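You operate a simulated robot arm through the tools that you are given. There is no shell and no other tool.

You are at the controls of a simulated robot arm. One attempt, no reset.

Task
Pack the red crate on the press bench top. At the end: the gold round brass block is in the red crate; the round blue block is on the flat yellow plate (marked "REAR"); the yellow rimmed pot stands where the round blue block stood; the round black block is in the red crate; whatever was shut is shut again. Leave all else as you found it, and nothing knocked over.

The check looks at the end state, three seconds after you hand in, the way a careful person would. Anything else that was tipped, shoved, dropped, spilled or broken makes it a failure.

Robot
A 6-joint arm with a two-finger parallel gripper, fixed in place. Base frame: the origin is at the foot of the arm, x ahead of it, y to its left, z up; the work surface is at about z = 0.86. Readings come in m, rad, newtons and seconds.
With the tool pointing down near the work surface it reaches from about 0.36 to 0.76 m from the base axis. Its first joint turns from -1.152 to 1.152 rad. Payload 2.45 kg.
The tool frame sits at the grasp point between the pads (the TCP): z along the fingers, y along the line on which they close. The tips reach 0.024 m beyond it. Largest opening 0.068 m; finger width 0.017, thickness 0.01; the body of the gripper, 0.04 by 0.07 m, starts 0.041 m behind the TCP.
Orientation is told as [roll, pitch, yaw] about the base's x, y, z axes, in that order, counted from this pose: with the fingers straight down and closing along the base's y, the tool's x points along the base's -x, its y along +y and its z along -z.

Tools
- The arm moves only by the tool servo_tool. Its argument "rows" is a list of rows, each an object of numbers (a shift or turn left out is 0, a gripper value left out holds the last): "tx", "ty", "tz": the shift along the tool's x, y, z in units of 30 mm (1.0 is 30 mm); "ax", "ay", "az": the turn, a rotation vector about the tool's x, y, z in units of 5 degrees (1.0 is 5 degrees); "grip": the finger opening in m, from 0 to 0.068. In form: [{"tx": .., "ty": .., "tz": .., "ax": .., "ay": .., "az": .., "grip": ..}, ...]. A call has 1 to 20 rows; each row shifts and turns the commanded pose from where the row before left it, along the tool's axes as they then stand. A call with a number of a shift or a turn outside -1 to 1 is refused whole. Rows are played at 5 a second. More than 0.05 m and 0.15 rad between two rows, or a gripper value outside its range, and nothing of the call is played. A pose out of reach is approached as far as the arm can. The call stops where the force on the tool passes 40 N (or 10 N more than at its start, if that is more) or the arm is blocked; 0.2 s more then pass. Each finger travels about 0.108 m/s and halts on what it meets, pressing with about 31 N; the grip force reading is that of the motor and also rises with nothing between the fingers. The clock runs only during rows and for 0.2 s after the last one: add rows that do not move to give the fingers time. It gives the time, the measured TCP pose, the force on the tool (base axes), the opening and the grip force at its end, in the units of the frame above (readings bear some noise), with the torque about the TCP (base axes, N m) and any sound that the robot's microphone picked up, and new pictures: "views" is both (left out), scene, wrist or none.
- Cameras (640 x 400 px; columns grow to the right, rows downward): "scene" is fixed at [0.1633, 0.4159, 1.4515]; the picture's right is [-0.77, -0.63, 0.00], its down [-0.43, 0.52, -0.74] and it looks along [0.47, -0.57, -0.67] (base axes); focal length 214 px, centre (320, 200). "wrist" rides on the gripper at [0.084, 0.011, -0.075] in the tool frame; the picture's right is [-0.13, 0.99, 0.00], its down [-0.60, -0.08, -0.79] and it looks along [-0.79, -0.10, 0.61] (tool axes); focal length 251 px, centre (320, 200). There is no depth. A picture from a camera that has moved, and an enlarged one, comes with that camera's place and axes in the base frame and with its lens.
- zoom(camera, box): a new picture of the part [left, top, right, bottom] of that camera's present view, enlarged. The clock stands still meanwhile.
- sign_off(): hands the job in; it is judged then, once.

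Places have to be worked out from the pictures, the camera data and where the tool is seen. Open the gripper and draw the arm clear of the work before you hand the job in, unless the task says otherwise.

The tools are called after "Call:" as name(argument=value, ...) on one line, values as JSON. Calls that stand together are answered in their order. servo_tool: Moves the arm, as the interface text tells. Its arguments: {"type":"object","properties":{"rows":{"type":"array","items":{"type":"object","properties":{"tx":{"type":"number"},"ty":{"type":"number"},"tz":{"type":"number"},"ax":{"type":"number"},"ay":{"type":"number"},"az":{"type":"number"},"grip":{"type":"number"}}}},"views":{"type":"string","enum":["both","scene","wrist","none"]}},"required":["rows"]} The other tools are called the same way: zoom (camera, box) takes an enlarged picture of a part of a camera's view; sign_off () hands the job in.

At the start:

```text
clock: 0.0
eef_pos: [0.5026, -0.012, 1.1957]
tool_rot: [0.002, -0.002, 0.003]
force: [0.2, 0.1, 0.8]
ft_torque: [0.0, -0.02, -0.03]
gripper_width: 0.0678
finger_force: 0.0
```

scene: 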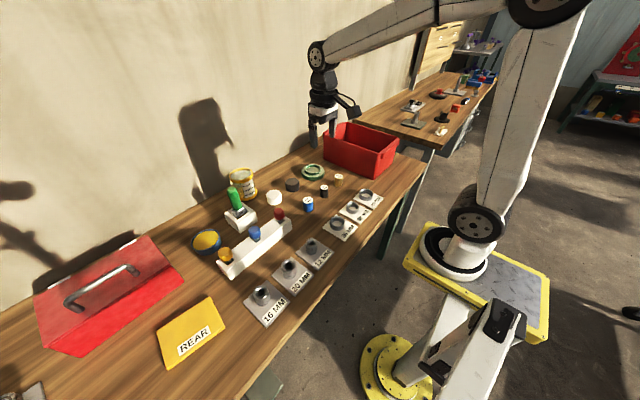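
wrist: 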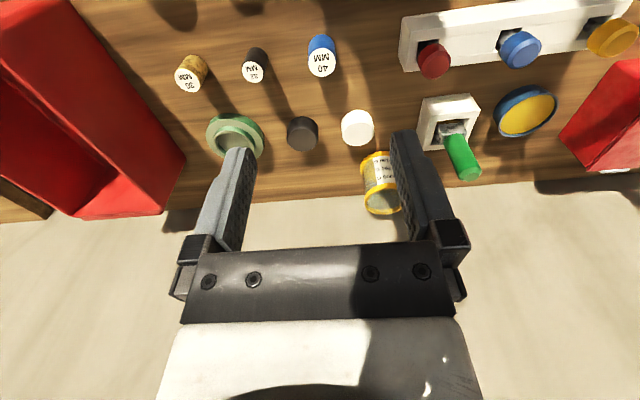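

I'll start by looking closer at the bench from both cameras before moving.

Call:
zoom(camera="scene", box=[220, 140, 420, 265])

Call:
zoom(camera="scene", box=[20, 180, 340, 380])

Call:
zoom(camera="wrist", box=[160, 0, 640, 300])

```text
3.20 times, centred on (320, 202) of scene
camera zoom: at [0.1633, 0.4159, 1.4515], right [-0.77, -0.63, 0.0], down [-0.43, 0.52, -0.74], along [0.47, -0.57, -0.67], focal length 686 px, centre (320, 192)
```

zoom: 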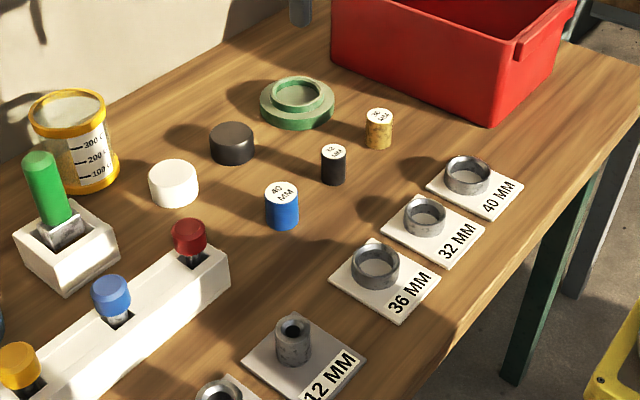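

```text
2.00 times, centred on (180, 280) of scene
camera zoom: at [0.1633, 0.4159, 1.4515], right [-0.77, -0.63, 0.0], down [-0.43, 0.52, -0.74], along [0.47, -0.57, -0.67], focal length 429 px, centre (600, 40)
```

zoom: 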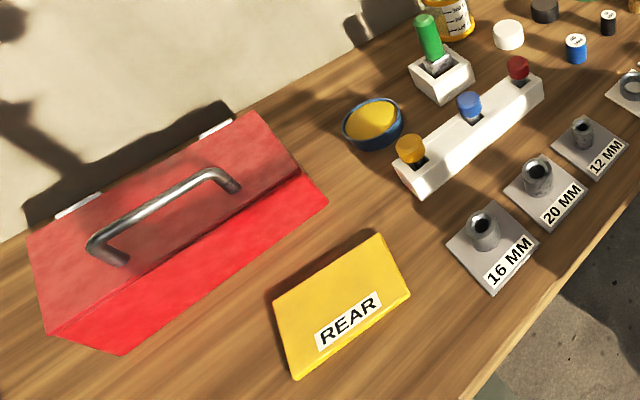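

```text
1.33 times, centred on (400, 150) of wrist
camera zoom: at [0.4185, -0.0015, 1.2709], right [0.13, 0.99, 0.0], down [0.6, -0.08, 0.79], along [0.79, -0.1, -0.61], focal length 335 px, centre (213, 267)
```

zoom: 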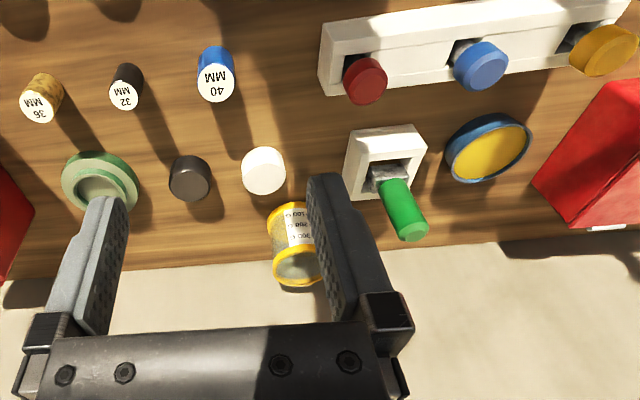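

Blocks look to be at about x≈0.578, y≈-0.013 (blue), -0.116 (black), -0.217 (brass), spaced 0.1 m; the pot with yellow rims is far back near x≈0.83. I zoom further on the pot, the bowl, the plate and the crate before moving.

Call:
zoom(camera="scene", box=[215, 155, 279, 195])

Call:
zoom(camera="scene", box=[180, 160, 308, 240])

Call:
zoom(camera="scene", box=[300, 110, 428, 190])

Call:
zoom(camera="scene", box=[140, 290, 268, 370])

Call:
zoom(camera="wrist", box=[150, 20, 470, 220])

```text
10.00 times, centred on (247, 175) of scene
camera zoom: at [0.1633, 0.4159, 1.4515], right [-0.77, -0.63, 0.0], down [-0.43, 0.52, -0.74], along [0.47, -0.57, -0.67], focal length 2145 px, centre (1050, 450)
```

zoom: 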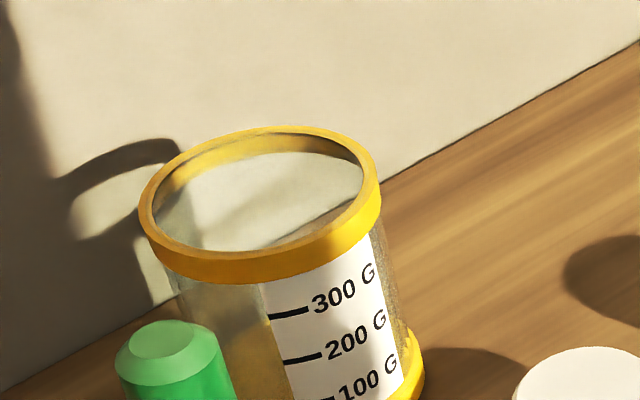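

```text
5.00 times, centred on (244, 200) of scene
camera zoom: at [0.1633, 0.4159, 1.4515], right [-0.77, -0.63, 0.0], down [-0.43, 0.52, -0.74], along [0.47, -0.57, -0.67], focal length 1072 px, centre (700, 200)
```

zoom: 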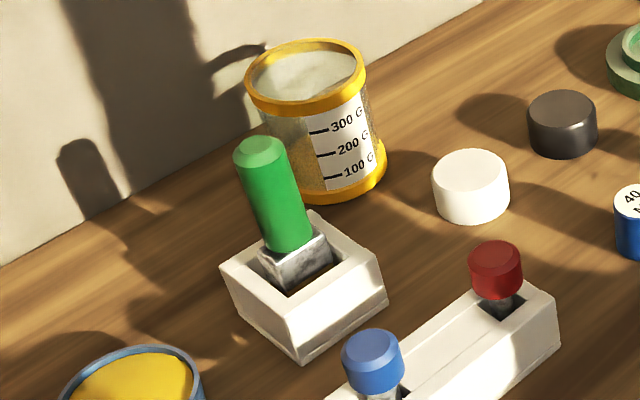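

```text
5.00 times, centred on (364, 150) of scene
camera zoom: at [0.1633, 0.4159, 1.4515], right [-0.77, -0.63, 0.0], down [-0.43, 0.52, -0.74], along [0.47, -0.57, -0.67], focal length 1072 px, centre (100, 450)
```

zoom: 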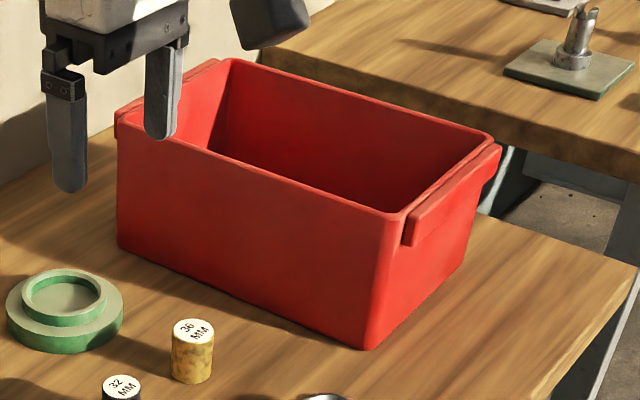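

```text
5.00 times, centred on (204, 330) of scene
camera zoom: at [0.1633, 0.4159, 1.4515], right [-0.77, -0.63, 0.0], down [-0.43, 0.52, -0.74], along [0.47, -0.57, -0.67], focal length 1072 px, centre (900, -450)
```

zoom: 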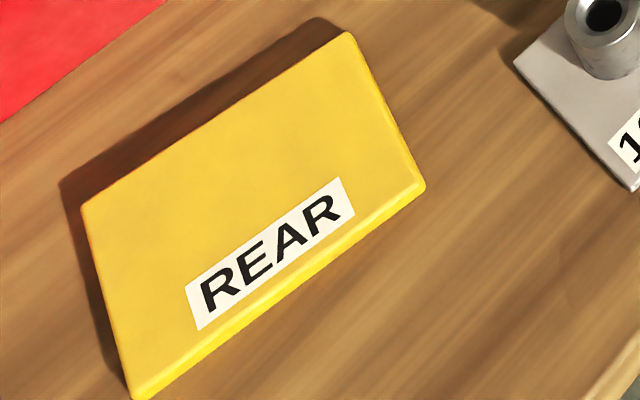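

```text
2.00 times, centred on (310, 120) of wrist
camera zoom: at [0.4185, -0.0015, 1.2709], right [0.13, 0.99, 0.0], down [0.6, -0.08, 0.79], along [0.79, -0.1, -0.61], focal length 503 px, centre (340, 360)
```

zoom: 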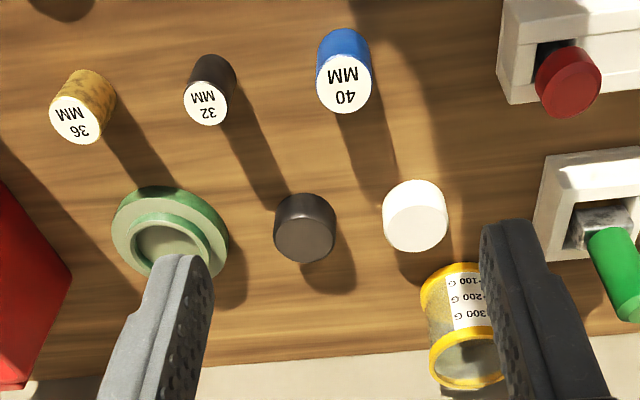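

The pot is an open glass with yellow rims at about (0.834, 0.08), top near z=0.967 and about 0.09 m wide — too wide to grasp around, so I'll need to grip its wall. I shift sideways to see it between the fingers.

Call:
servo_tool(rows=[{"ty": 1}, {"ty": 1}, {"ty": 1}, {"ty": 1}, {"ty": 1}, {"tz": 0.5}], views="wrist")

Call:
zoom(camera="wrist", box=[200, 80, 440, 230])

```text
clock: 1.4
eef_pos: [0.5023, 0.1371, 1.179]
tool_rot: [-0.002, -0.003, 0.0]
force: [0.0, 0.2, -0.1]
ft_torque: [0.0, 0.02, -0.01]
gripper_width: 0.0678
finger_force: 0.1
camera wrist: at [0.4183, 0.1488, 1.2549], right [0.13, 0.99, 0.0], down [0.6, -0.08, 0.79], along [0.79, -0.1, -0.61], focal length 251 px, centre (320, 200)
```

wrist: 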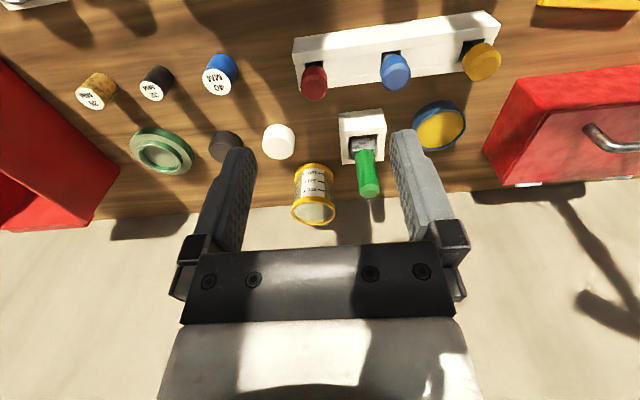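

```text
2.67 times, centred on (320, 155) of wrist
camera zoom: at [0.4183, 0.1488, 1.2549], right [0.13, 0.99, 0.0], down [0.6, -0.08, 0.79], along [0.79, -0.1, -0.61], focal length 670 px, centre (320, 320)
```

zoom: 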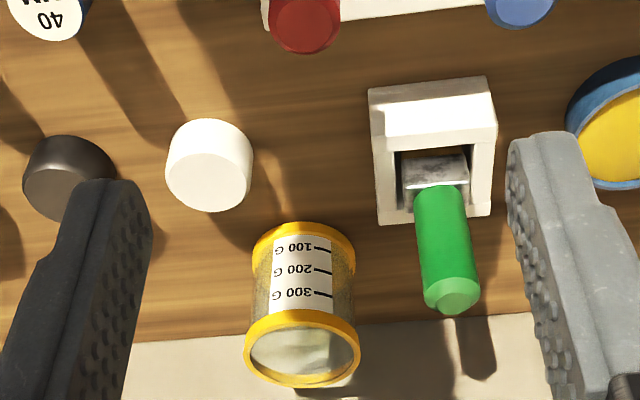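

Pot centre works out to about (0.838, 0.081), rim top z≈0.957, diameter ≈0.091. I'll handle the blocks first: move above the brass block at (0.579, -0.2165) and check alignment.

Call:
servo_tool(rows=[{"ty": -0.985, "tx": -0.2125, "tz": 0.3}, {"ty": -0.985, "tx": -0.2125, "tz": 0.3}, {"ty": -0.985, "tx": -0.2125, "tz": 0.3}, {"ty": -0.985, "tx": -0.2125, "tz": 0.3}, {"ty": -0.985, "tx": -0.2125, "tz": 0.3}, {"ty": -0.985, "tx": -0.2125, "tz": 0.3}, {"ty": -0.985, "tx": -0.2125, "tz": 0.3}, {"ty": -0.985, "tx": -0.2125, "tz": 0.3}, {"ty": -0.985, "tx": -0.2125, "tz": 0.3}, {"ty": -0.985, "tx": -0.2125, "tz": 0.3}, {"ty": -0.985, "tx": -0.2125, "tz": 0.3}, {"ty": -0.985, "tx": -0.2125, "tz": 0.3}, {}, {}])

```text
clock: 4.4
eef_pos: [0.5795, -0.2193, 1.0707]
tool_rot: [-0.001, -0.003, 0.001]
force: [0.6, 0.4, -0.2]
ft_torque: [-0.01, 0.0, -0.01]
gripper_width: 0.0679
finger_force: 0.0
camera wrist: at [0.4955, -0.2074, 1.1458], right [0.13, 0.99, 0.0], down [0.6, -0.08, 0.79], along [0.79, -0.1, -0.61], focal length 251 px, centre (320, 200)
```

scene: 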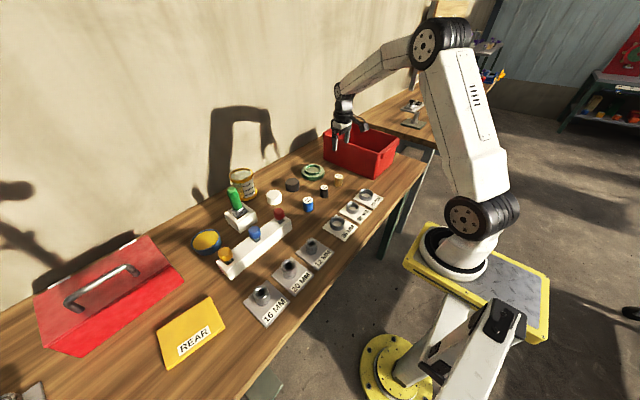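
wrist: 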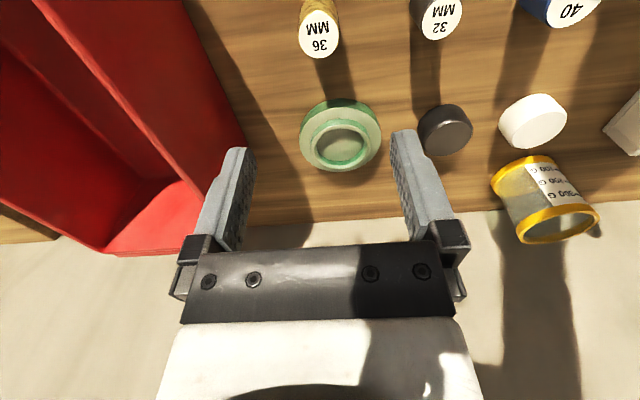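

Brass block sits centred under the fingers (label at column 318, giving ≈(0.578, -0.219)). I descend to z≈0.892 with open fingers.

Call:
servo_tool(rows=[{"tz": 1}, {"tz": 1}, {"tz": 1}, {"tz": 1}, {"tz": 1}, {"tz": 0.5}, {"tz": 0.5}, {}])

```text
clock: 6.2
eef_pos: [0.5792, -0.217, 0.8905]
tool_rot: [0.002, -0.002, -0.001]
force: [-0.1, 0.5, -1.0]
ft_torque: [0.01, 0.02, -0.04]
gripper_width: 0.0682
finger_force: 0.0
camera wrist: at [0.4952, -0.2066, 0.9654], right [0.13, 0.99, 0.0], down [0.6, -0.08, 0.79], along [0.79, -0.1, -0.61], focal length 251 px, centre (320, 200)
```

scene: 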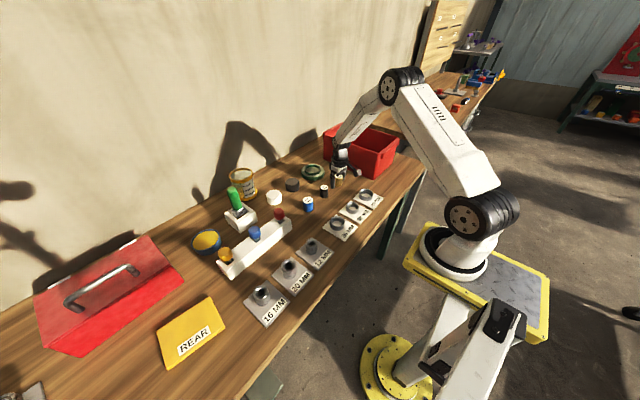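
wrist: 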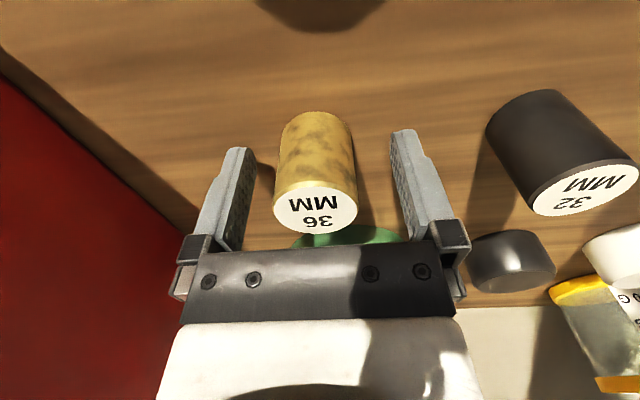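

The brass block stands between the fingers, top at z≈0.905. I close on it.

Call:
servo_tool(rows=[{"grip": 0.03}, {}, {}, {}], views="wrist")

```text
clock: 7.2
eef_pos: [0.5791, -0.2174, 0.8906]
tool_rot: [0.001, -0.002, 0.002]
force: [0.3, -0.2, -0.6]
ft_torque: [-0.05, 0.0, -0.02]
gripper_width: 0.0353
finger_force: 31.2
camera wrist: at [0.4951, -0.2065, 0.9657], right [0.13, 0.99, 0.0], down [0.6, -0.08, 0.79], along [0.79, -0.1, -0.61], focal length 251 px, centre (320, 200)
```

wrist: 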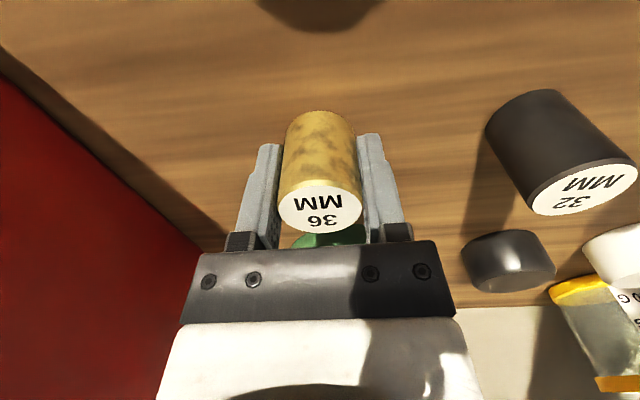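

Held at 35 mm opening with 31 N. I lift straight up 0.18 m and move over the crate to look into it.

Call:
servo_tool(rows=[{"tz": -0.5}, {"tz": -1}, {"tz": -1}, {"tz": -1}, {"tz": -1}, {"tz": -1}, {"tz": -0.5}, {"ty": -1}, {"ty": -1}, {"ty": -1}, {"ty": -1}, {"ty": -1}, {}])

```text
clock: 10.0
eef_pos: [0.579, -0.368, 1.0738]
tool_rot: [0.0, -0.002, 0.001]
force: [-0.3, 0.3, -1.5]
ft_torque: [0.01, 0.0, 0.05]
gripper_width: 0.0351
finger_force: 31.3
camera wrist: at [0.4946, -0.3575, 1.1486], right [0.13, 0.99, 0.0], down [0.6, -0.08, 0.79], along [0.79, -0.1, -0.61], focal length 251 px, centre (320, 200)
```

scene: 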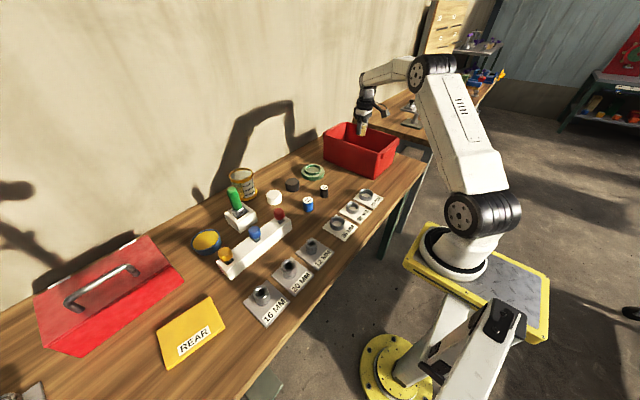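
wrist: 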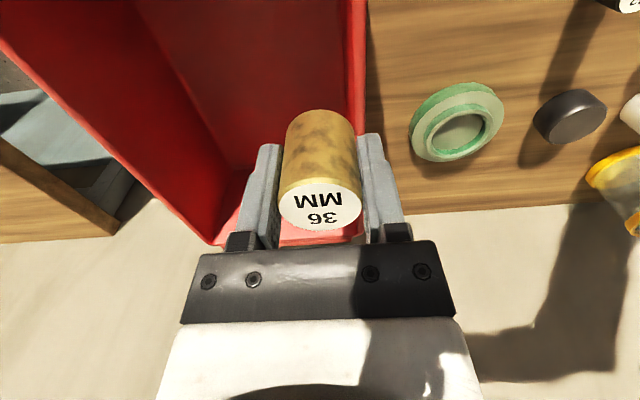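

The crate is deeper than it first looked (rim near z≈1.0), so I need room for the wrist camera inside. I zoom to measure its inner edges before going in.

Call:
zoom(camera="scene", box=[312, 110, 408, 185])

Call:
zoom(camera="wrist", box=[0, 0, 400, 250])

```text
5.33 times, centred on (360, 148) of scene
camera zoom: at [0.1633, 0.4158, 1.4515], right [-0.77, -0.63, 0.0], down [-0.43, 0.52, -0.74], along [0.47, -0.57, -0.67], focal length 1144 px, centre (107, 480)
```

zoom: 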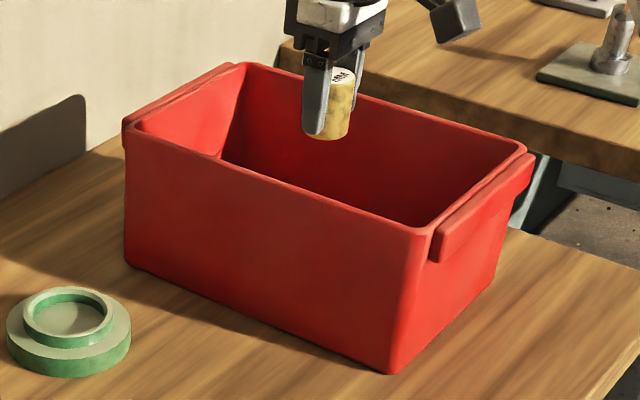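

```text
1.60 times, centred on (200, 125) of wrist
camera zoom: at [0.4946, -0.3575, 1.1486], right [0.13, 0.99, 0.0], down [0.6, -0.08, 0.79], along [0.79, -0.1, -0.61], focal length 402 px, centre (512, 320)
```

zoom: 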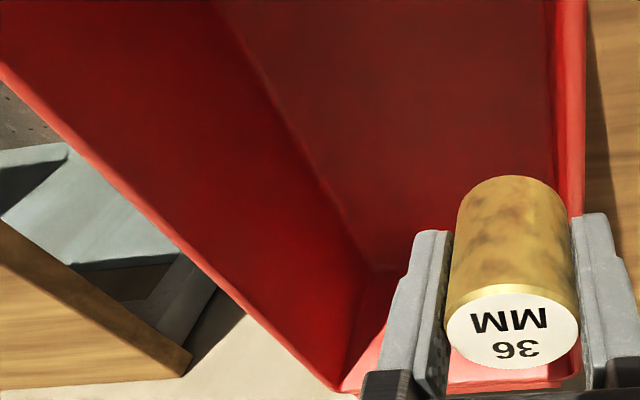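

Crate interior spans roughly x 0.49–0.76, y −0.53–−0.35, rim z≈1.0. With yaw 0 at (0.625, −0.41), the camera (0.084 m behind) also fits inside, so I move there at height and check.

Call:
servo_tool(rows=[{"tx": -0.767, "ty": -0.723}, {"tx": -0.767, "ty": -0.723}, {}, {}])

Call:
zoom(camera="scene", box=[312, 90, 408, 150])

```text
clock: 11.0
eef_pos: [0.6227, -0.4108, 1.0729]
tool_rot: [0.003, -0.001, 0.002]
force: [-0.5, -0.8, -0.7]
ft_torque: [-0.02, -0.01, -0.05]
gripper_width: 0.0351
finger_force: 31.1
camera wrist: at [0.5378, -0.3989, 1.1488], right [0.13, 0.99, 0.0], down [0.6, -0.08, 0.79], along [0.79, -0.1, -0.61], focal length 251 px, centre (320, 200)
```

scene: 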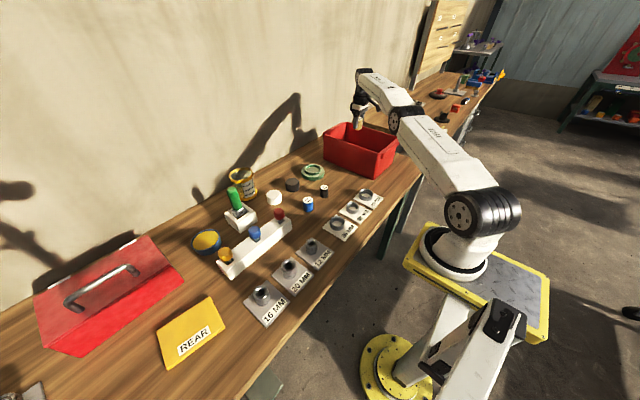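
wrist: 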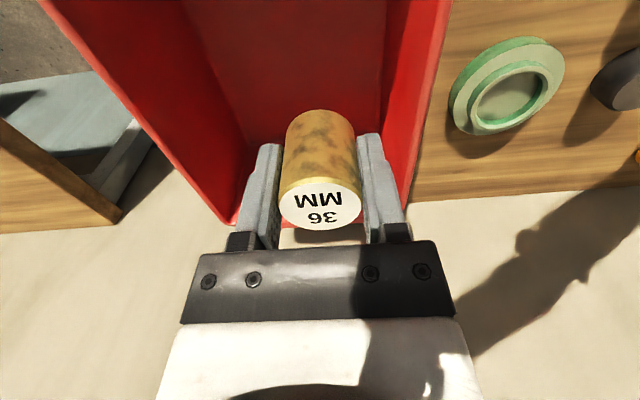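

```text
6.67 times, centred on (360, 120) of scene
camera zoom: at [0.1633, 0.4159, 1.4515], right [-0.77, -0.63, 0.0], down [-0.43, 0.52, -0.74], along [0.47, -0.57, -0.67], focal length 1430 px, centre (53, 733)
```

zoom: 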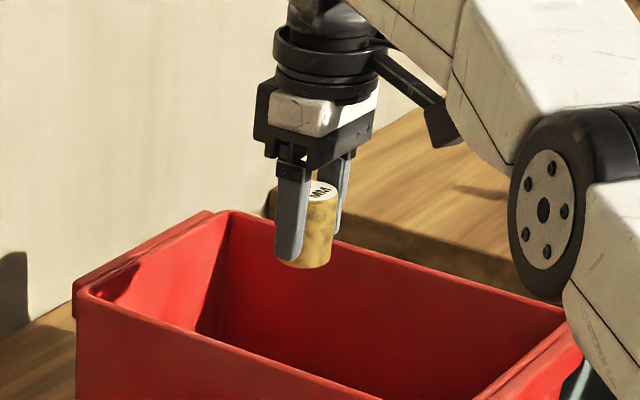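

Arm geometry check: forearm underside should stay near z≈1.09 at the crate wall, above its ≈1.0 rim, and the camera box stays inside. I lower to TCP z≈0.908.

Call:
servo_tool(rows=[{"tz": 1}, {"tz": 1}, {"tz": 1}, {"tz": 1}, {"tz": 0.8}, {"tz": 0.5}, {"tz": 0.2}, {}])

Call:
zoom(camera="scene", box=[312, 100, 408, 180])

```text
clock: 12.8
eef_pos: [0.6245, -0.4091, 0.9071]
tool_rot: [-0.001, -0.001, 0.002]
force: [0.6, 0.6, -2.0]
ft_torque: [0.0, -0.02, -0.01]
gripper_width: 0.0351
finger_force: 31.6
camera wrist: at [0.5405, -0.3975, 0.9834], right [0.13, 0.99, 0.0], down [0.6, -0.08, 0.79], along [0.79, -0.1, -0.61], focal length 251 px, centre (320, 200)
```

scene: 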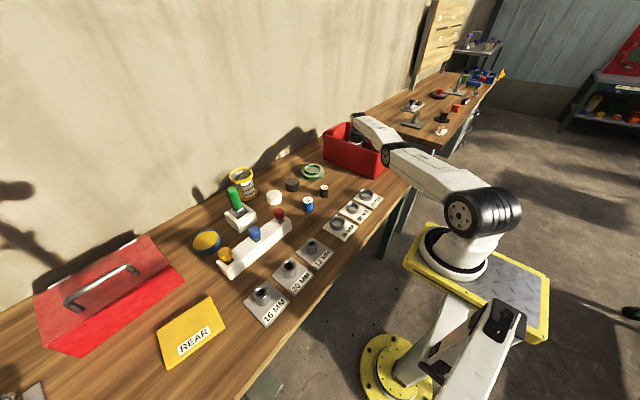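
wrist: 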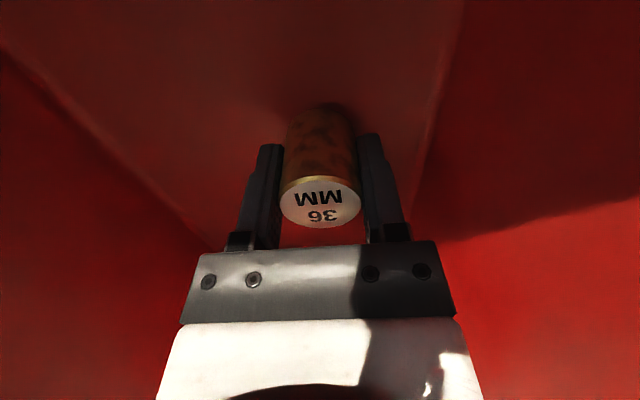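

```text
5.00 times, centred on (360, 140) of scene
camera zoom: at [0.1633, 0.4159, 1.4515], right [-0.77, -0.63, 0.0], down [-0.43, 0.52, -0.74], along [0.47, -0.57, -0.67], focal length 1072 px, centre (120, 500)
```

zoom: 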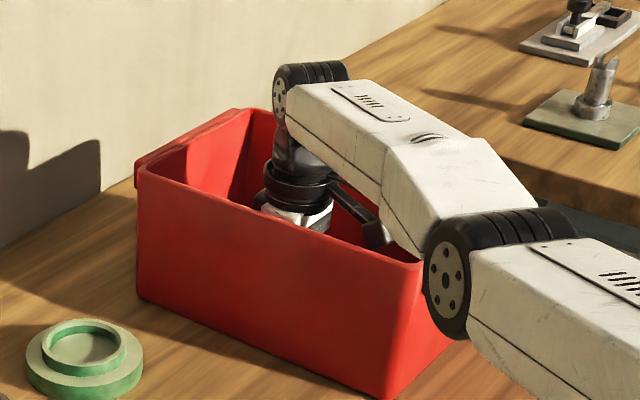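

Everything clear, the forearm is above the rim; the block's bottom is now about 0.877. I creep down in small steps, watching for floor contact.

Call:
servo_tool(rows=[{"tz": 0.1}, {"tz": 0.07}, {}], views="none")

Call:
servo_tool(rows=[{"tz": 0.07}, {}, {}], views="none")

Call:
servo_tool(rows=[{"tz": 0.07}, {}, {}], views="wrist")

```text
clock: 13.6
eef_pos: [0.6236, -0.4082, 0.9023]
tool_rot: [0.0, -0.002, 0.001]
force: [-0.2, 0.3, -2.0]
ft_torque: [0.01, -0.02, 0.0]
gripper_width: 0.0347
finger_force: 31.4
out of reach, approached as far as the arm can: row 1
```

```text
clock: 14.4
eef_pos: [0.6251, -0.4097, 0.9023]
tool_rot: [-0.002, -0.005, 0.002]
force: [1.0, -0.7, 5.1]
ft_torque: [0.0, 0.0, 0.02]
gripper_width: 0.0352
finger_force: 31.4
```

```text
clock: 15.2
eef_pos: [0.6241, -0.4084, 0.9007]
tool_rot: [-0.001, -0.006, 0.003]
force: [-2.0, 4.2, 22.5]
ft_torque: [0.25, 0.14, 0.01]
gripper_width: 0.0351
finger_force: 30.4
camera wrist: at [0.54, -0.3976, 0.9762], right [0.13, 0.99, 0.0], down [0.6, -0.08, 0.8], along [0.79, -0.1, -0.6], focal length 251 px, centre (320, 200)
```

wrist: 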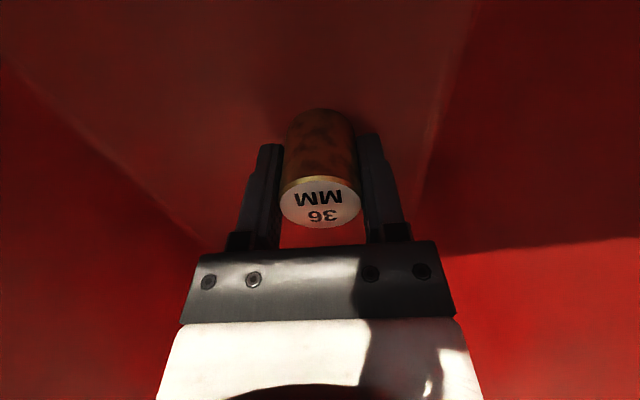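

Contact with the floor (22 N up) at TCP z≈0.901. I ease off 1.5 mm and open to 0.05.

Call:
servo_tool(rows=[{"tz": -0.05}, {"grip": 0.05}, {}, {}], views="wrist")

```text
clock: 16.2
eef_pos: [0.6235, -0.4093, 0.899]
tool_rot: [0.003, -0.001, 0.0]
force: [0.6, 0.6, 0.5]
ft_torque: [-0.01, 0.01, 0.02]
gripper_width: 0.05
finger_force: 0.1
camera wrist: at [0.5395, -0.3977, 0.9747], right [0.13, 0.99, 0.0], down [0.6, -0.08, 0.79], along [0.79, -0.1, -0.61], focal length 251 px, centre (320, 200)
```

wrist: 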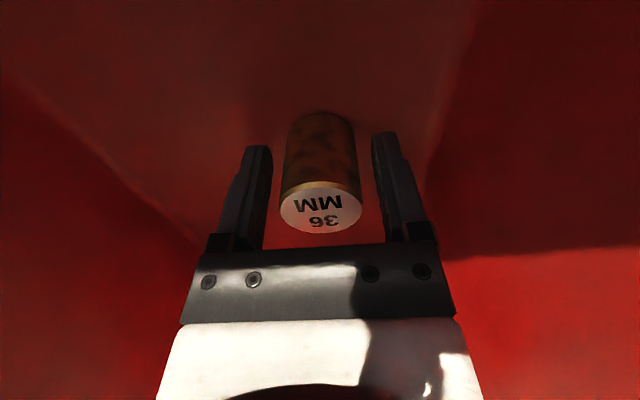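

Brass block stands upright and free. I raise straight out of the crate and go above the black block at (0.579, −0.117).

Call:
servo_tool(rows=[{"tz": -0.5}, {"tz": -1}, {"tz": -1}, {"tz": -1}, {"tz": -1}, {"tz": -1}, {"tz": -0.5}, {"grip": 0.068, "ty": 0.97, "tx": 0.15}, {"ty": 0.97, "tx": 0.15}, {"ty": 0.97, "tx": 0.15}, {"ty": 0.97, "tx": 0.15}, {"ty": 0.97, "tx": 0.15}, {"ty": 0.97, "tx": 0.15}, {"ty": 0.97, "tx": 0.15}, {"ty": 0.97, "tx": 0.15}, {"ty": 0.97, "tx": 0.15}, {"ty": 0.97, "tx": 0.15}, {}, {}])

Call:
zoom(camera="scene", box=[312, 110, 408, 185])

```text
clock: 20.2
eef_pos: [0.5747, -0.1171, 1.0778]
tool_rot: [0.0, -0.002, -0.001]
force: [-0.4, 0.5, 0.6]
ft_torque: [-0.01, 0.02, 0.0]
gripper_width: 0.0683
finger_force: 0.0
out of reach, approached as far as the arm can: row 2, 6, 7
camera wrist: at [0.4907, -0.1056, 1.154], right [0.13, 0.99, 0.0], down [0.6, -0.08, 0.79], along [0.79, -0.1, -0.61], focal length 251 px, centre (320, 200)
```

scene: 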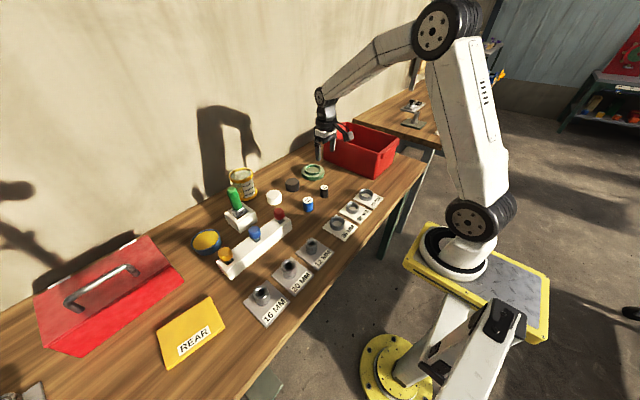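
wrist: 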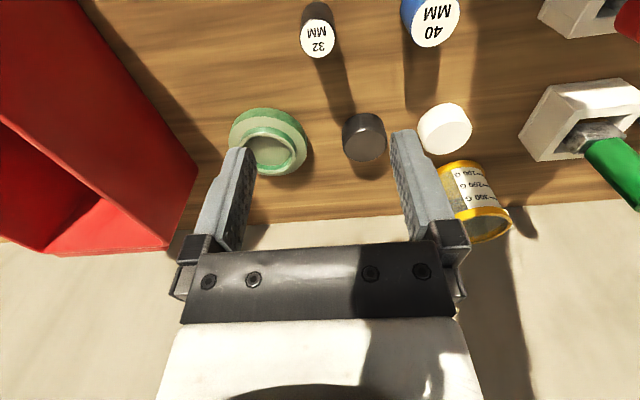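

```text
5.33 times, centred on (360, 148) of scene
camera zoom: at [0.1633, 0.4159, 1.4515], right [-0.77, -0.63, 0.0], down [-0.43, 0.52, -0.74], along [0.47, -0.57, -0.67], focal length 1144 px, centre (107, 480)
```

zoom: 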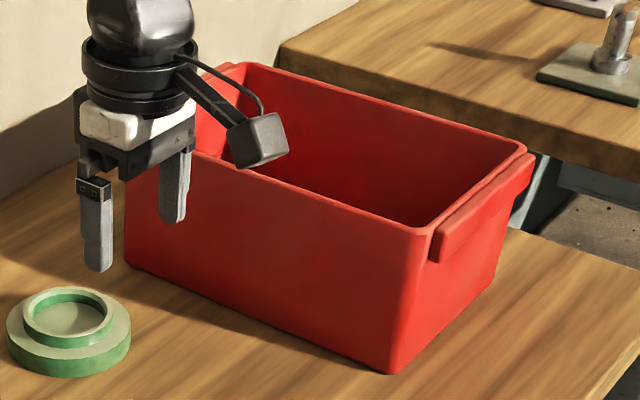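

The crate has not moved. The black block's label computes to (0.580, −0.118), so I nudge forward 5 mm and descend to z≈0.891.

Call:
servo_tool(rows=[{"tx": -0.17, "tz": 0.5}, {"tz": 1}, {"tz": 1}, {"tz": 1}, {"tz": 1}, {"tz": 1}, {"tz": 0.5}, {"tz": 0.22}, {}], views="wrist")

```text
clock: 22.2
eef_pos: [0.5792, -0.1152, 0.893]
tool_rot: [0.001, -0.001, 0.0]
force: [-0.1, -0.3, 0.3]
ft_torque: [0.03, -0.01, -0.03]
gripper_width: 0.0682
finger_force: 0.0
camera wrist: at [0.4961, -0.1047, 0.9677], right [0.13, 0.99, 0.0], down [0.6, -0.08, 0.79], along [0.79, -0.1, -0.61], focal length 251 px, centre (320, 200)
```

wrist: 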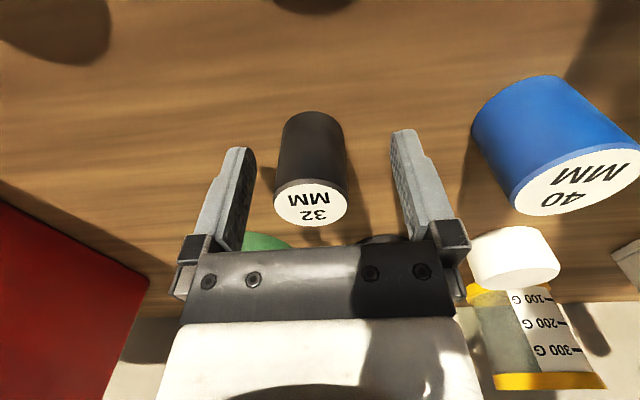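

The block sits about 3 mm to the −y side of centre; I shift to suit and close.

Call:
servo_tool(rows=[{"ty": -0.11}, {"grip": 0.025}, {}, {}, {}], views="wrist")

```text
clock: 23.4
eef_pos: [0.5814, -0.119, 0.893]
tool_rot: [0.001, -0.002, 0.002]
force: [0.5, 0.7, 0.3]
ft_torque: [-0.03, 0.01, -0.01]
gripper_width: 0.0309
finger_force: 30.4
camera wrist: at [0.4964, -0.1078, 0.968], right [0.13, 0.99, 0.0], down [0.6, -0.08, 0.79], along [0.79, -0.1, -0.61], focal length 251 px, centre (320, 200)
```

wrist: 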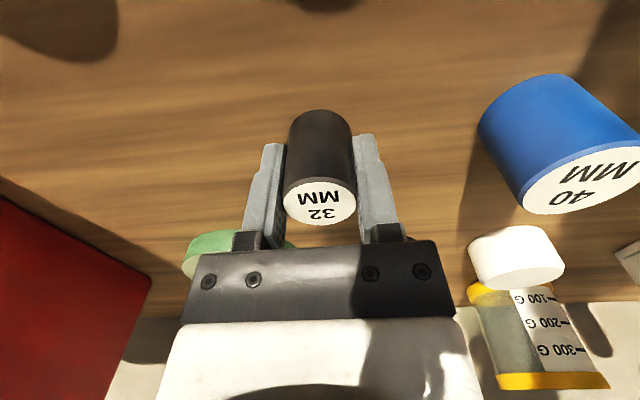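

Black block held (30.9 mm). I lift, carry it above the far-front part of the crate at about (0.545, −0.485), then turn the tool −90° so the camera will fit inside.

Call:
servo_tool(rows=[{"tz": -0.5}, {"tz": -1}, {"tz": -1}, {"tz": -1}, {"tz": -1}, {"tz": -1}, {"tz": -0.6}, {"ty": -0.94, "tx": 0.09}, {"ty": -0.94, "tx": 0.09}, {"ty": -0.94, "tx": 0.09}, {"ty": -0.94, "tx": 0.09}, {"ty": -0.94, "tx": 0.09}, {"ty": -0.94, "tx": 0.09}, {"ty": -0.94, "tx": 0.09}, {"ty": -0.94, "tx": 0.09}, {"ty": -0.94, "tx": 0.09}, {"ty": -0.94, "tx": 0.09}, {"ty": -0.94, "tx": 0.09}, {"ty": -0.94, "tx": 0.09}, {"ty": -0.94, "tx": 0.09}], views="none")

Call:
servo_tool(rows=[{"az": 1}, {"az": 1}, {"az": 1}, {"az": 1}, {"az": 1}, {"az": 1}, {"az": 1}, {"az": 1}, {"az": 1}, {"az": 1}, {"az": 1}, {"az": 1}, {"az": 1}, {"az": 1}, {"az": 1}, {"az": 1}, {"az": 1}, {"az": 1}, {}])

Call:
zoom(camera="scene", box=[312, 90, 408, 165])

```text
clock: 27.6
eef_pos: [0.5458, -0.4858, 1.0754]
tool_rot: [0.002, -0.002, 0.001]
force: [-0.7, -0.2, -0.3]
ft_torque: [0.02, 0.04, -0.02]
gripper_width: 0.0308
finger_force: 31.1
```

```text
clock: 31.6
eef_pos: [0.5456, -0.4858, 1.0757]
tool_rot: [0.002, 0.0, -1.568]
force: [-0.2, -0.1, -0.3]
ft_torque: [0.01, 0.02, 0.0]
gripper_width: 0.0306
finger_force: 31.1
camera wrist: at [0.5564, -0.4015, 1.1509], right [0.99, -0.13, 0.0], down [-0.08, -0.6, 0.79], along [-0.1, -0.79, -0.61], focal length 251 px, centre (320, 200)
```

scene: 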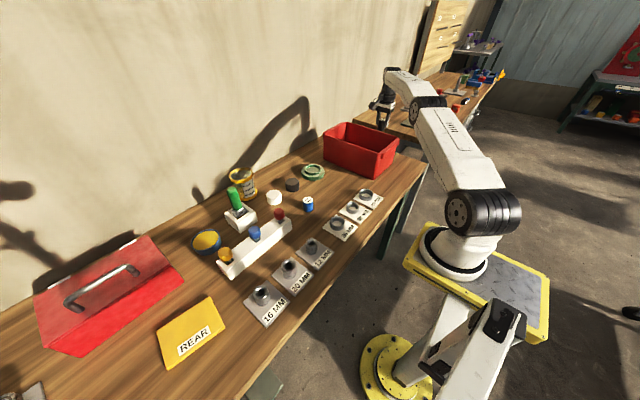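
wrist: 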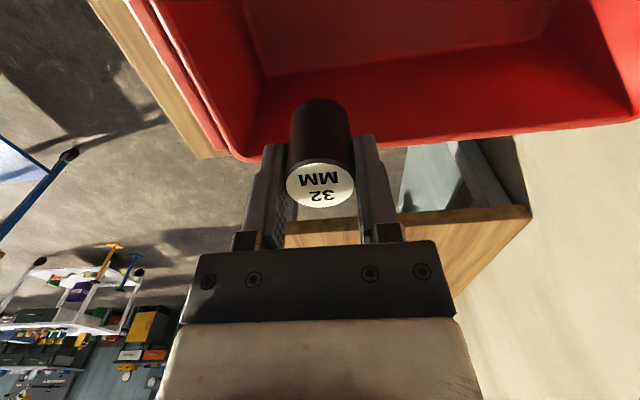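

```text
5.33 times, centred on (360, 128) of scene
camera zoom: at [0.1633, 0.4159, 1.4515], right [-0.77, -0.63, 0.0], down [-0.43, 0.52, -0.74], along [0.47, -0.57, -0.67], focal length 1144 px, centre (107, 587)
```

zoom: 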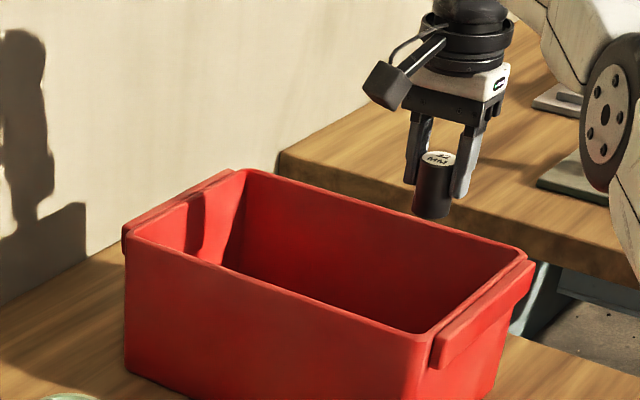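

Rotated fine. Interior edges check out (far wall y≈−0.53, front wall x≈0.475), so I shift 9 mm toward +y for margin and lower to z≈0.916.

Call:
servo_tool(rows=[{"tx": 0.3}, {"tz": 1}, {"tz": 1}, {"tz": 1}, {"tz": 1}, {"tz": 0.8}, {"tz": 0.5}, {}])

Call:
zoom(camera="scene", box=[312, 100, 408, 180])

```text
clock: 33.4
eef_pos: [0.546, -0.477, 0.9154]
tool_rot: [0.002, 0.001, -1.569]
force: [-0.6, -0.6, -1.4]
ft_torque: [-0.01, 0.02, -0.03]
gripper_width: 0.0307
finger_force: 30.6
camera wrist: at [0.5565, -0.3927, 0.992], right [0.99, -0.13, 0.0], down [-0.08, -0.6, 0.79], along [-0.1, -0.79, -0.61], focal length 251 px, centre (320, 200)
```

scene: 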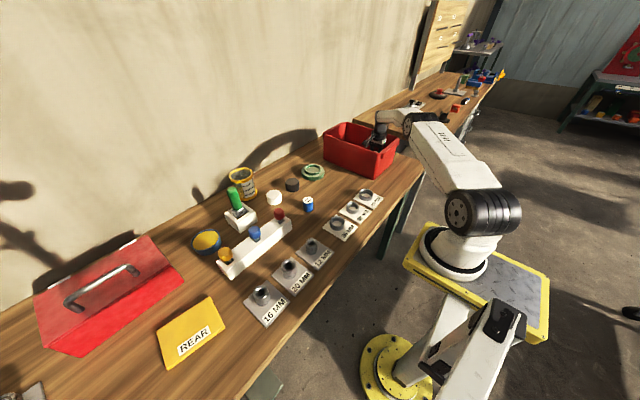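
wrist: 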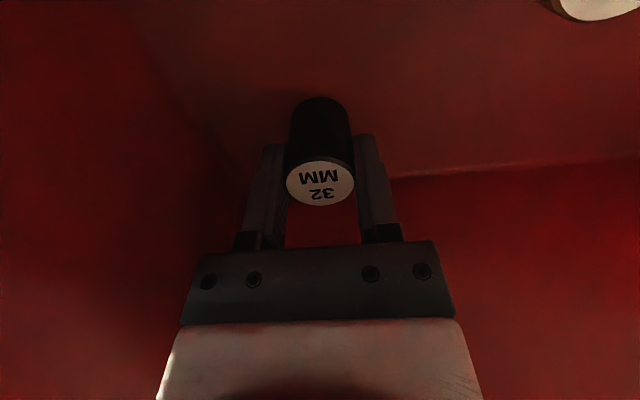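

```text
5.00 times, centred on (360, 140) of scene
camera zoom: at [0.1633, 0.4159, 1.4515], right [-0.77, -0.63, 0.0], down [-0.43, 0.52, -0.74], along [0.47, -0.57, -0.67], focal length 1072 px, centre (120, 500)
```

zoom: 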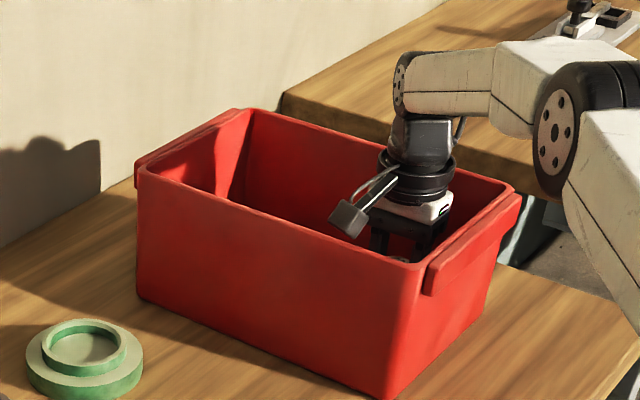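

Clear of all walls. Block bottom is at about 0.882; I creep down to the floor at 0.870.

Call:
servo_tool(rows=[{"tz": 0.15}, {"tz": 0.12}, {"tz": 0.07}, {}], views="none")

Call:
servo_tool(rows=[{"tz": 0.07}, {}, {}], views="none")

```text
clock: 34.4
eef_pos: [0.5466, -0.4778, 0.9074]
tool_rot: [0.007, -0.005, -1.569]
force: [3.9, -2.7, 18.2]
ft_torque: [-0.07, -0.26, -0.01]
gripper_width: 0.0308
finger_force: 31.4
```

```text
clock: 35.2
eef_pos: [0.5453, -0.477, 0.9039]
tool_rot: [0.004, 0.0, -1.569]
force: [4.5, -2.4, 15.0]
ft_torque: [-0.15, -0.21, -0.03]
gripper_width: 0.0305
finger_force: 30.9
```

Floor contact felt at ~0.904 (15 N). Ease off slightly and open to 0.05.

Call:
servo_tool(rows=[{"tz": -0.05}, {"grip": 0.05}, {}, {}], views="wrist")

```text
clock: 36.2
eef_pos: [0.546, -0.478, 0.9052]
tool_rot: [0.0, 0.0, -1.569]
force: [0.7, -0.2, -0.2]
ft_torque: [-0.03, 0.01, -0.02]
gripper_width: 0.0502
finger_force: 0.1
camera wrist: at [0.5563, -0.3923, 0.9804], right [0.99, -0.13, 0.0], down [-0.08, -0.6, 0.79], along [-0.1, -0.79, -0.61], focal length 251 px, centre (320, 200)
```

wrist: 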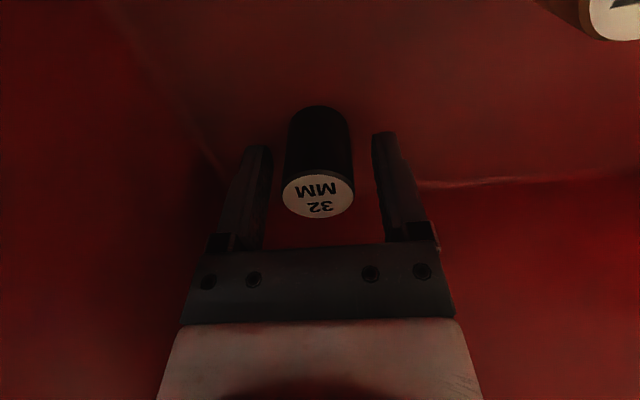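

Black block stands upright. I raise out of the crate, and rotate back to yaw 0.

Call:
servo_tool(rows=[{"tz": -0.5}, {"tz": -1}, {"tz": -1}, {"tz": -1}, {"tz": -1}, {"tz": -1}, {"tz": -0.4}], views="none")

Call:
servo_tool(rows=[{"az": -1}, {"az": -1}, {"az": -1}, {"az": -1}, {"az": -1}, {"az": -1}, {"az": -1}, {"az": -1}, {"az": -1}, {"az": -1}, {"az": -1}, {"az": -1}, {"az": -1}, {"az": -1}, {"az": -1}, {"az": -1}, {"az": -1}, {"az": -1}, {"grip": 0.068}], views="wrist")

```text
clock: 37.8
eef_pos: [0.5434, -0.4761, 1.0834]
tool_rot: [0.001, 0.0, -1.569]
force: [0.7, -1.4, 0.3]
ft_torque: [0.01, 0.01, -0.02]
gripper_width: 0.0501
finger_force: 0.1
```

```text
clock: 41.8
eef_pos: [0.5455, -0.477, 1.0828]
tool_rot: [-0.001, -0.002, 0.002]
force: [-0.3, -0.5, -0.1]
ft_torque: [0.0, -0.01, -0.01]
gripper_width: 0.068
finger_force: 0.0
camera wrist: at [0.4619, -0.4659, 1.1574], right [0.13, 0.99, 0.0], down [0.6, -0.08, 0.79], along [0.79, -0.1, -0.61], focal length 251 px, centre (320, 200)
```

wrist: 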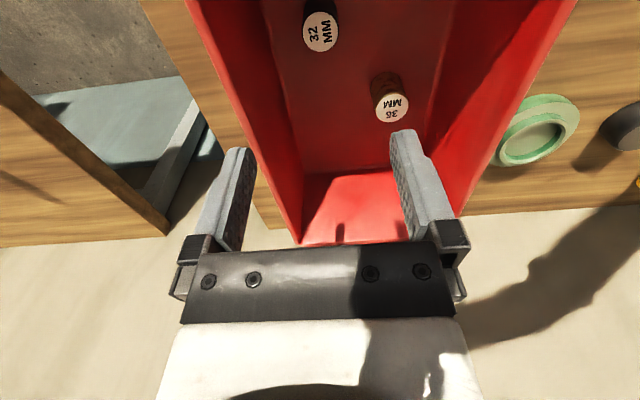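

Both blocks stand upright in the crate. Now on to the blue block at about (0.5795, −0.017).

Call:
servo_tool(rows=[{"ty": 0.958, "tx": -0.071}, {"ty": 0.958, "tx": -0.071}, {"ty": 0.958, "tx": -0.071}, {"ty": 0.958, "tx": -0.071}, {"ty": 0.958, "tx": -0.071}, {"ty": 0.958, "tx": -0.071}, {"ty": 0.958, "tx": -0.071}, {"ty": 0.958, "tx": -0.071}, {"ty": 0.958, "tx": -0.071}, {"ty": 0.958, "tx": -0.071}, {"ty": 0.958, "tx": -0.071}, {"ty": 0.958, "tx": -0.071}, {"ty": 0.958, "tx": -0.071}, {"ty": 0.958, "tx": -0.071}, {"ty": 0.958, "tx": -0.071}, {"ty": 0.958, "tx": -0.071}, {}, {}], views="wrist")

```text
clock: 45.6
eef_pos: [0.579, -0.0175, 1.0843]
tool_rot: [-0.001, -0.002, 0.0]
force: [0.6, -0.4, -0.2]
ft_torque: [0.0, -0.01, -0.02]
gripper_width: 0.0681
finger_force: 0.0
camera wrist: at [0.4947, -0.006, 1.1591], right [0.13, 0.99, 0.0], down [0.6, -0.08, 0.79], along [0.79, -0.1, -0.61], focal length 251 px, centre (320, 200)
```

wrist: 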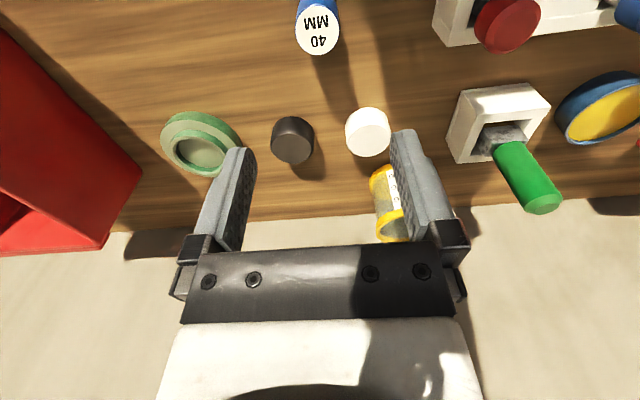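

Centred (label gives ≈(0.581, −0.018)). Descend to z≈0.891.

Call:
servo_tool(rows=[{"tz": 0.5}, {"tz": 1}, {"tz": 1}, {"tz": 1}, {"tz": 1}, {"tz": 1}, {"tz": 0.6}, {"tz": 0.33}, {}], views="wrist")

```text
clock: 47.6
eef_pos: [0.5801, -0.0171, 0.8897]
tool_rot: [0.0, -0.001, 0.001]
force: [1.0, 0.4, 0.2]
ft_torque: [-0.01, -0.02, 0.01]
gripper_width: 0.0678
finger_force: 0.0
camera wrist: at [0.496, -0.0065, 0.9653], right [0.13, 0.99, 0.0], down [0.6, -0.08, 0.79], along [0.79, -0.1, -0.61], focal length 251 px, centre (320, 200)
```

wrist: 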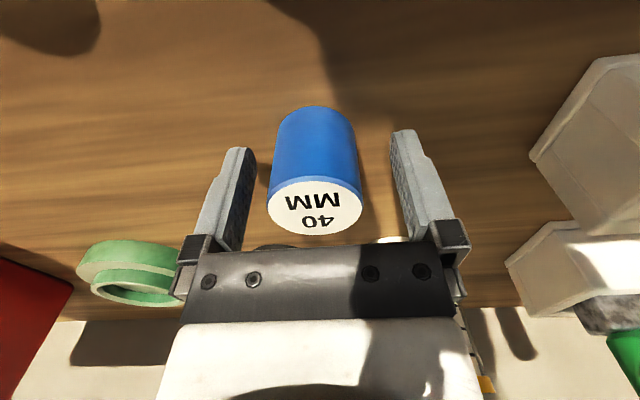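

Block centre is ~2 mm to −y of mine, so the blue block stood at about (0.579, −0.0195). Shift and close.

Call:
servo_tool(rows=[{"ty": -0.07}, {"grip": 0.033}, {}, {}, {}], views="wrist")

```text
clock: 48.8
eef_pos: [0.5807, -0.0215, 0.8897]
tool_rot: [0.0, -0.001, 0.002]
force: [-0.1, -0.2, -0.5]
ft_torque: [0.0, -0.01, 0.02]
gripper_width: 0.0385
finger_force: 31.4
camera wrist: at [0.4959, -0.0088, 0.9657], right [0.13, 0.99, 0.0], down [0.6, -0.08, 0.79], along [0.79, -0.1, -0.61], focal length 251 px, centre (320, 200)
```

wrist: 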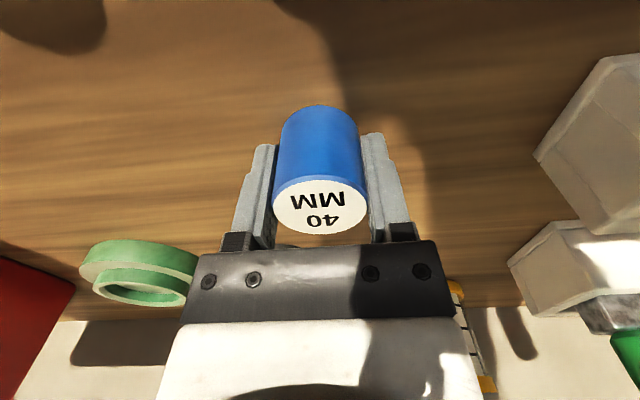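

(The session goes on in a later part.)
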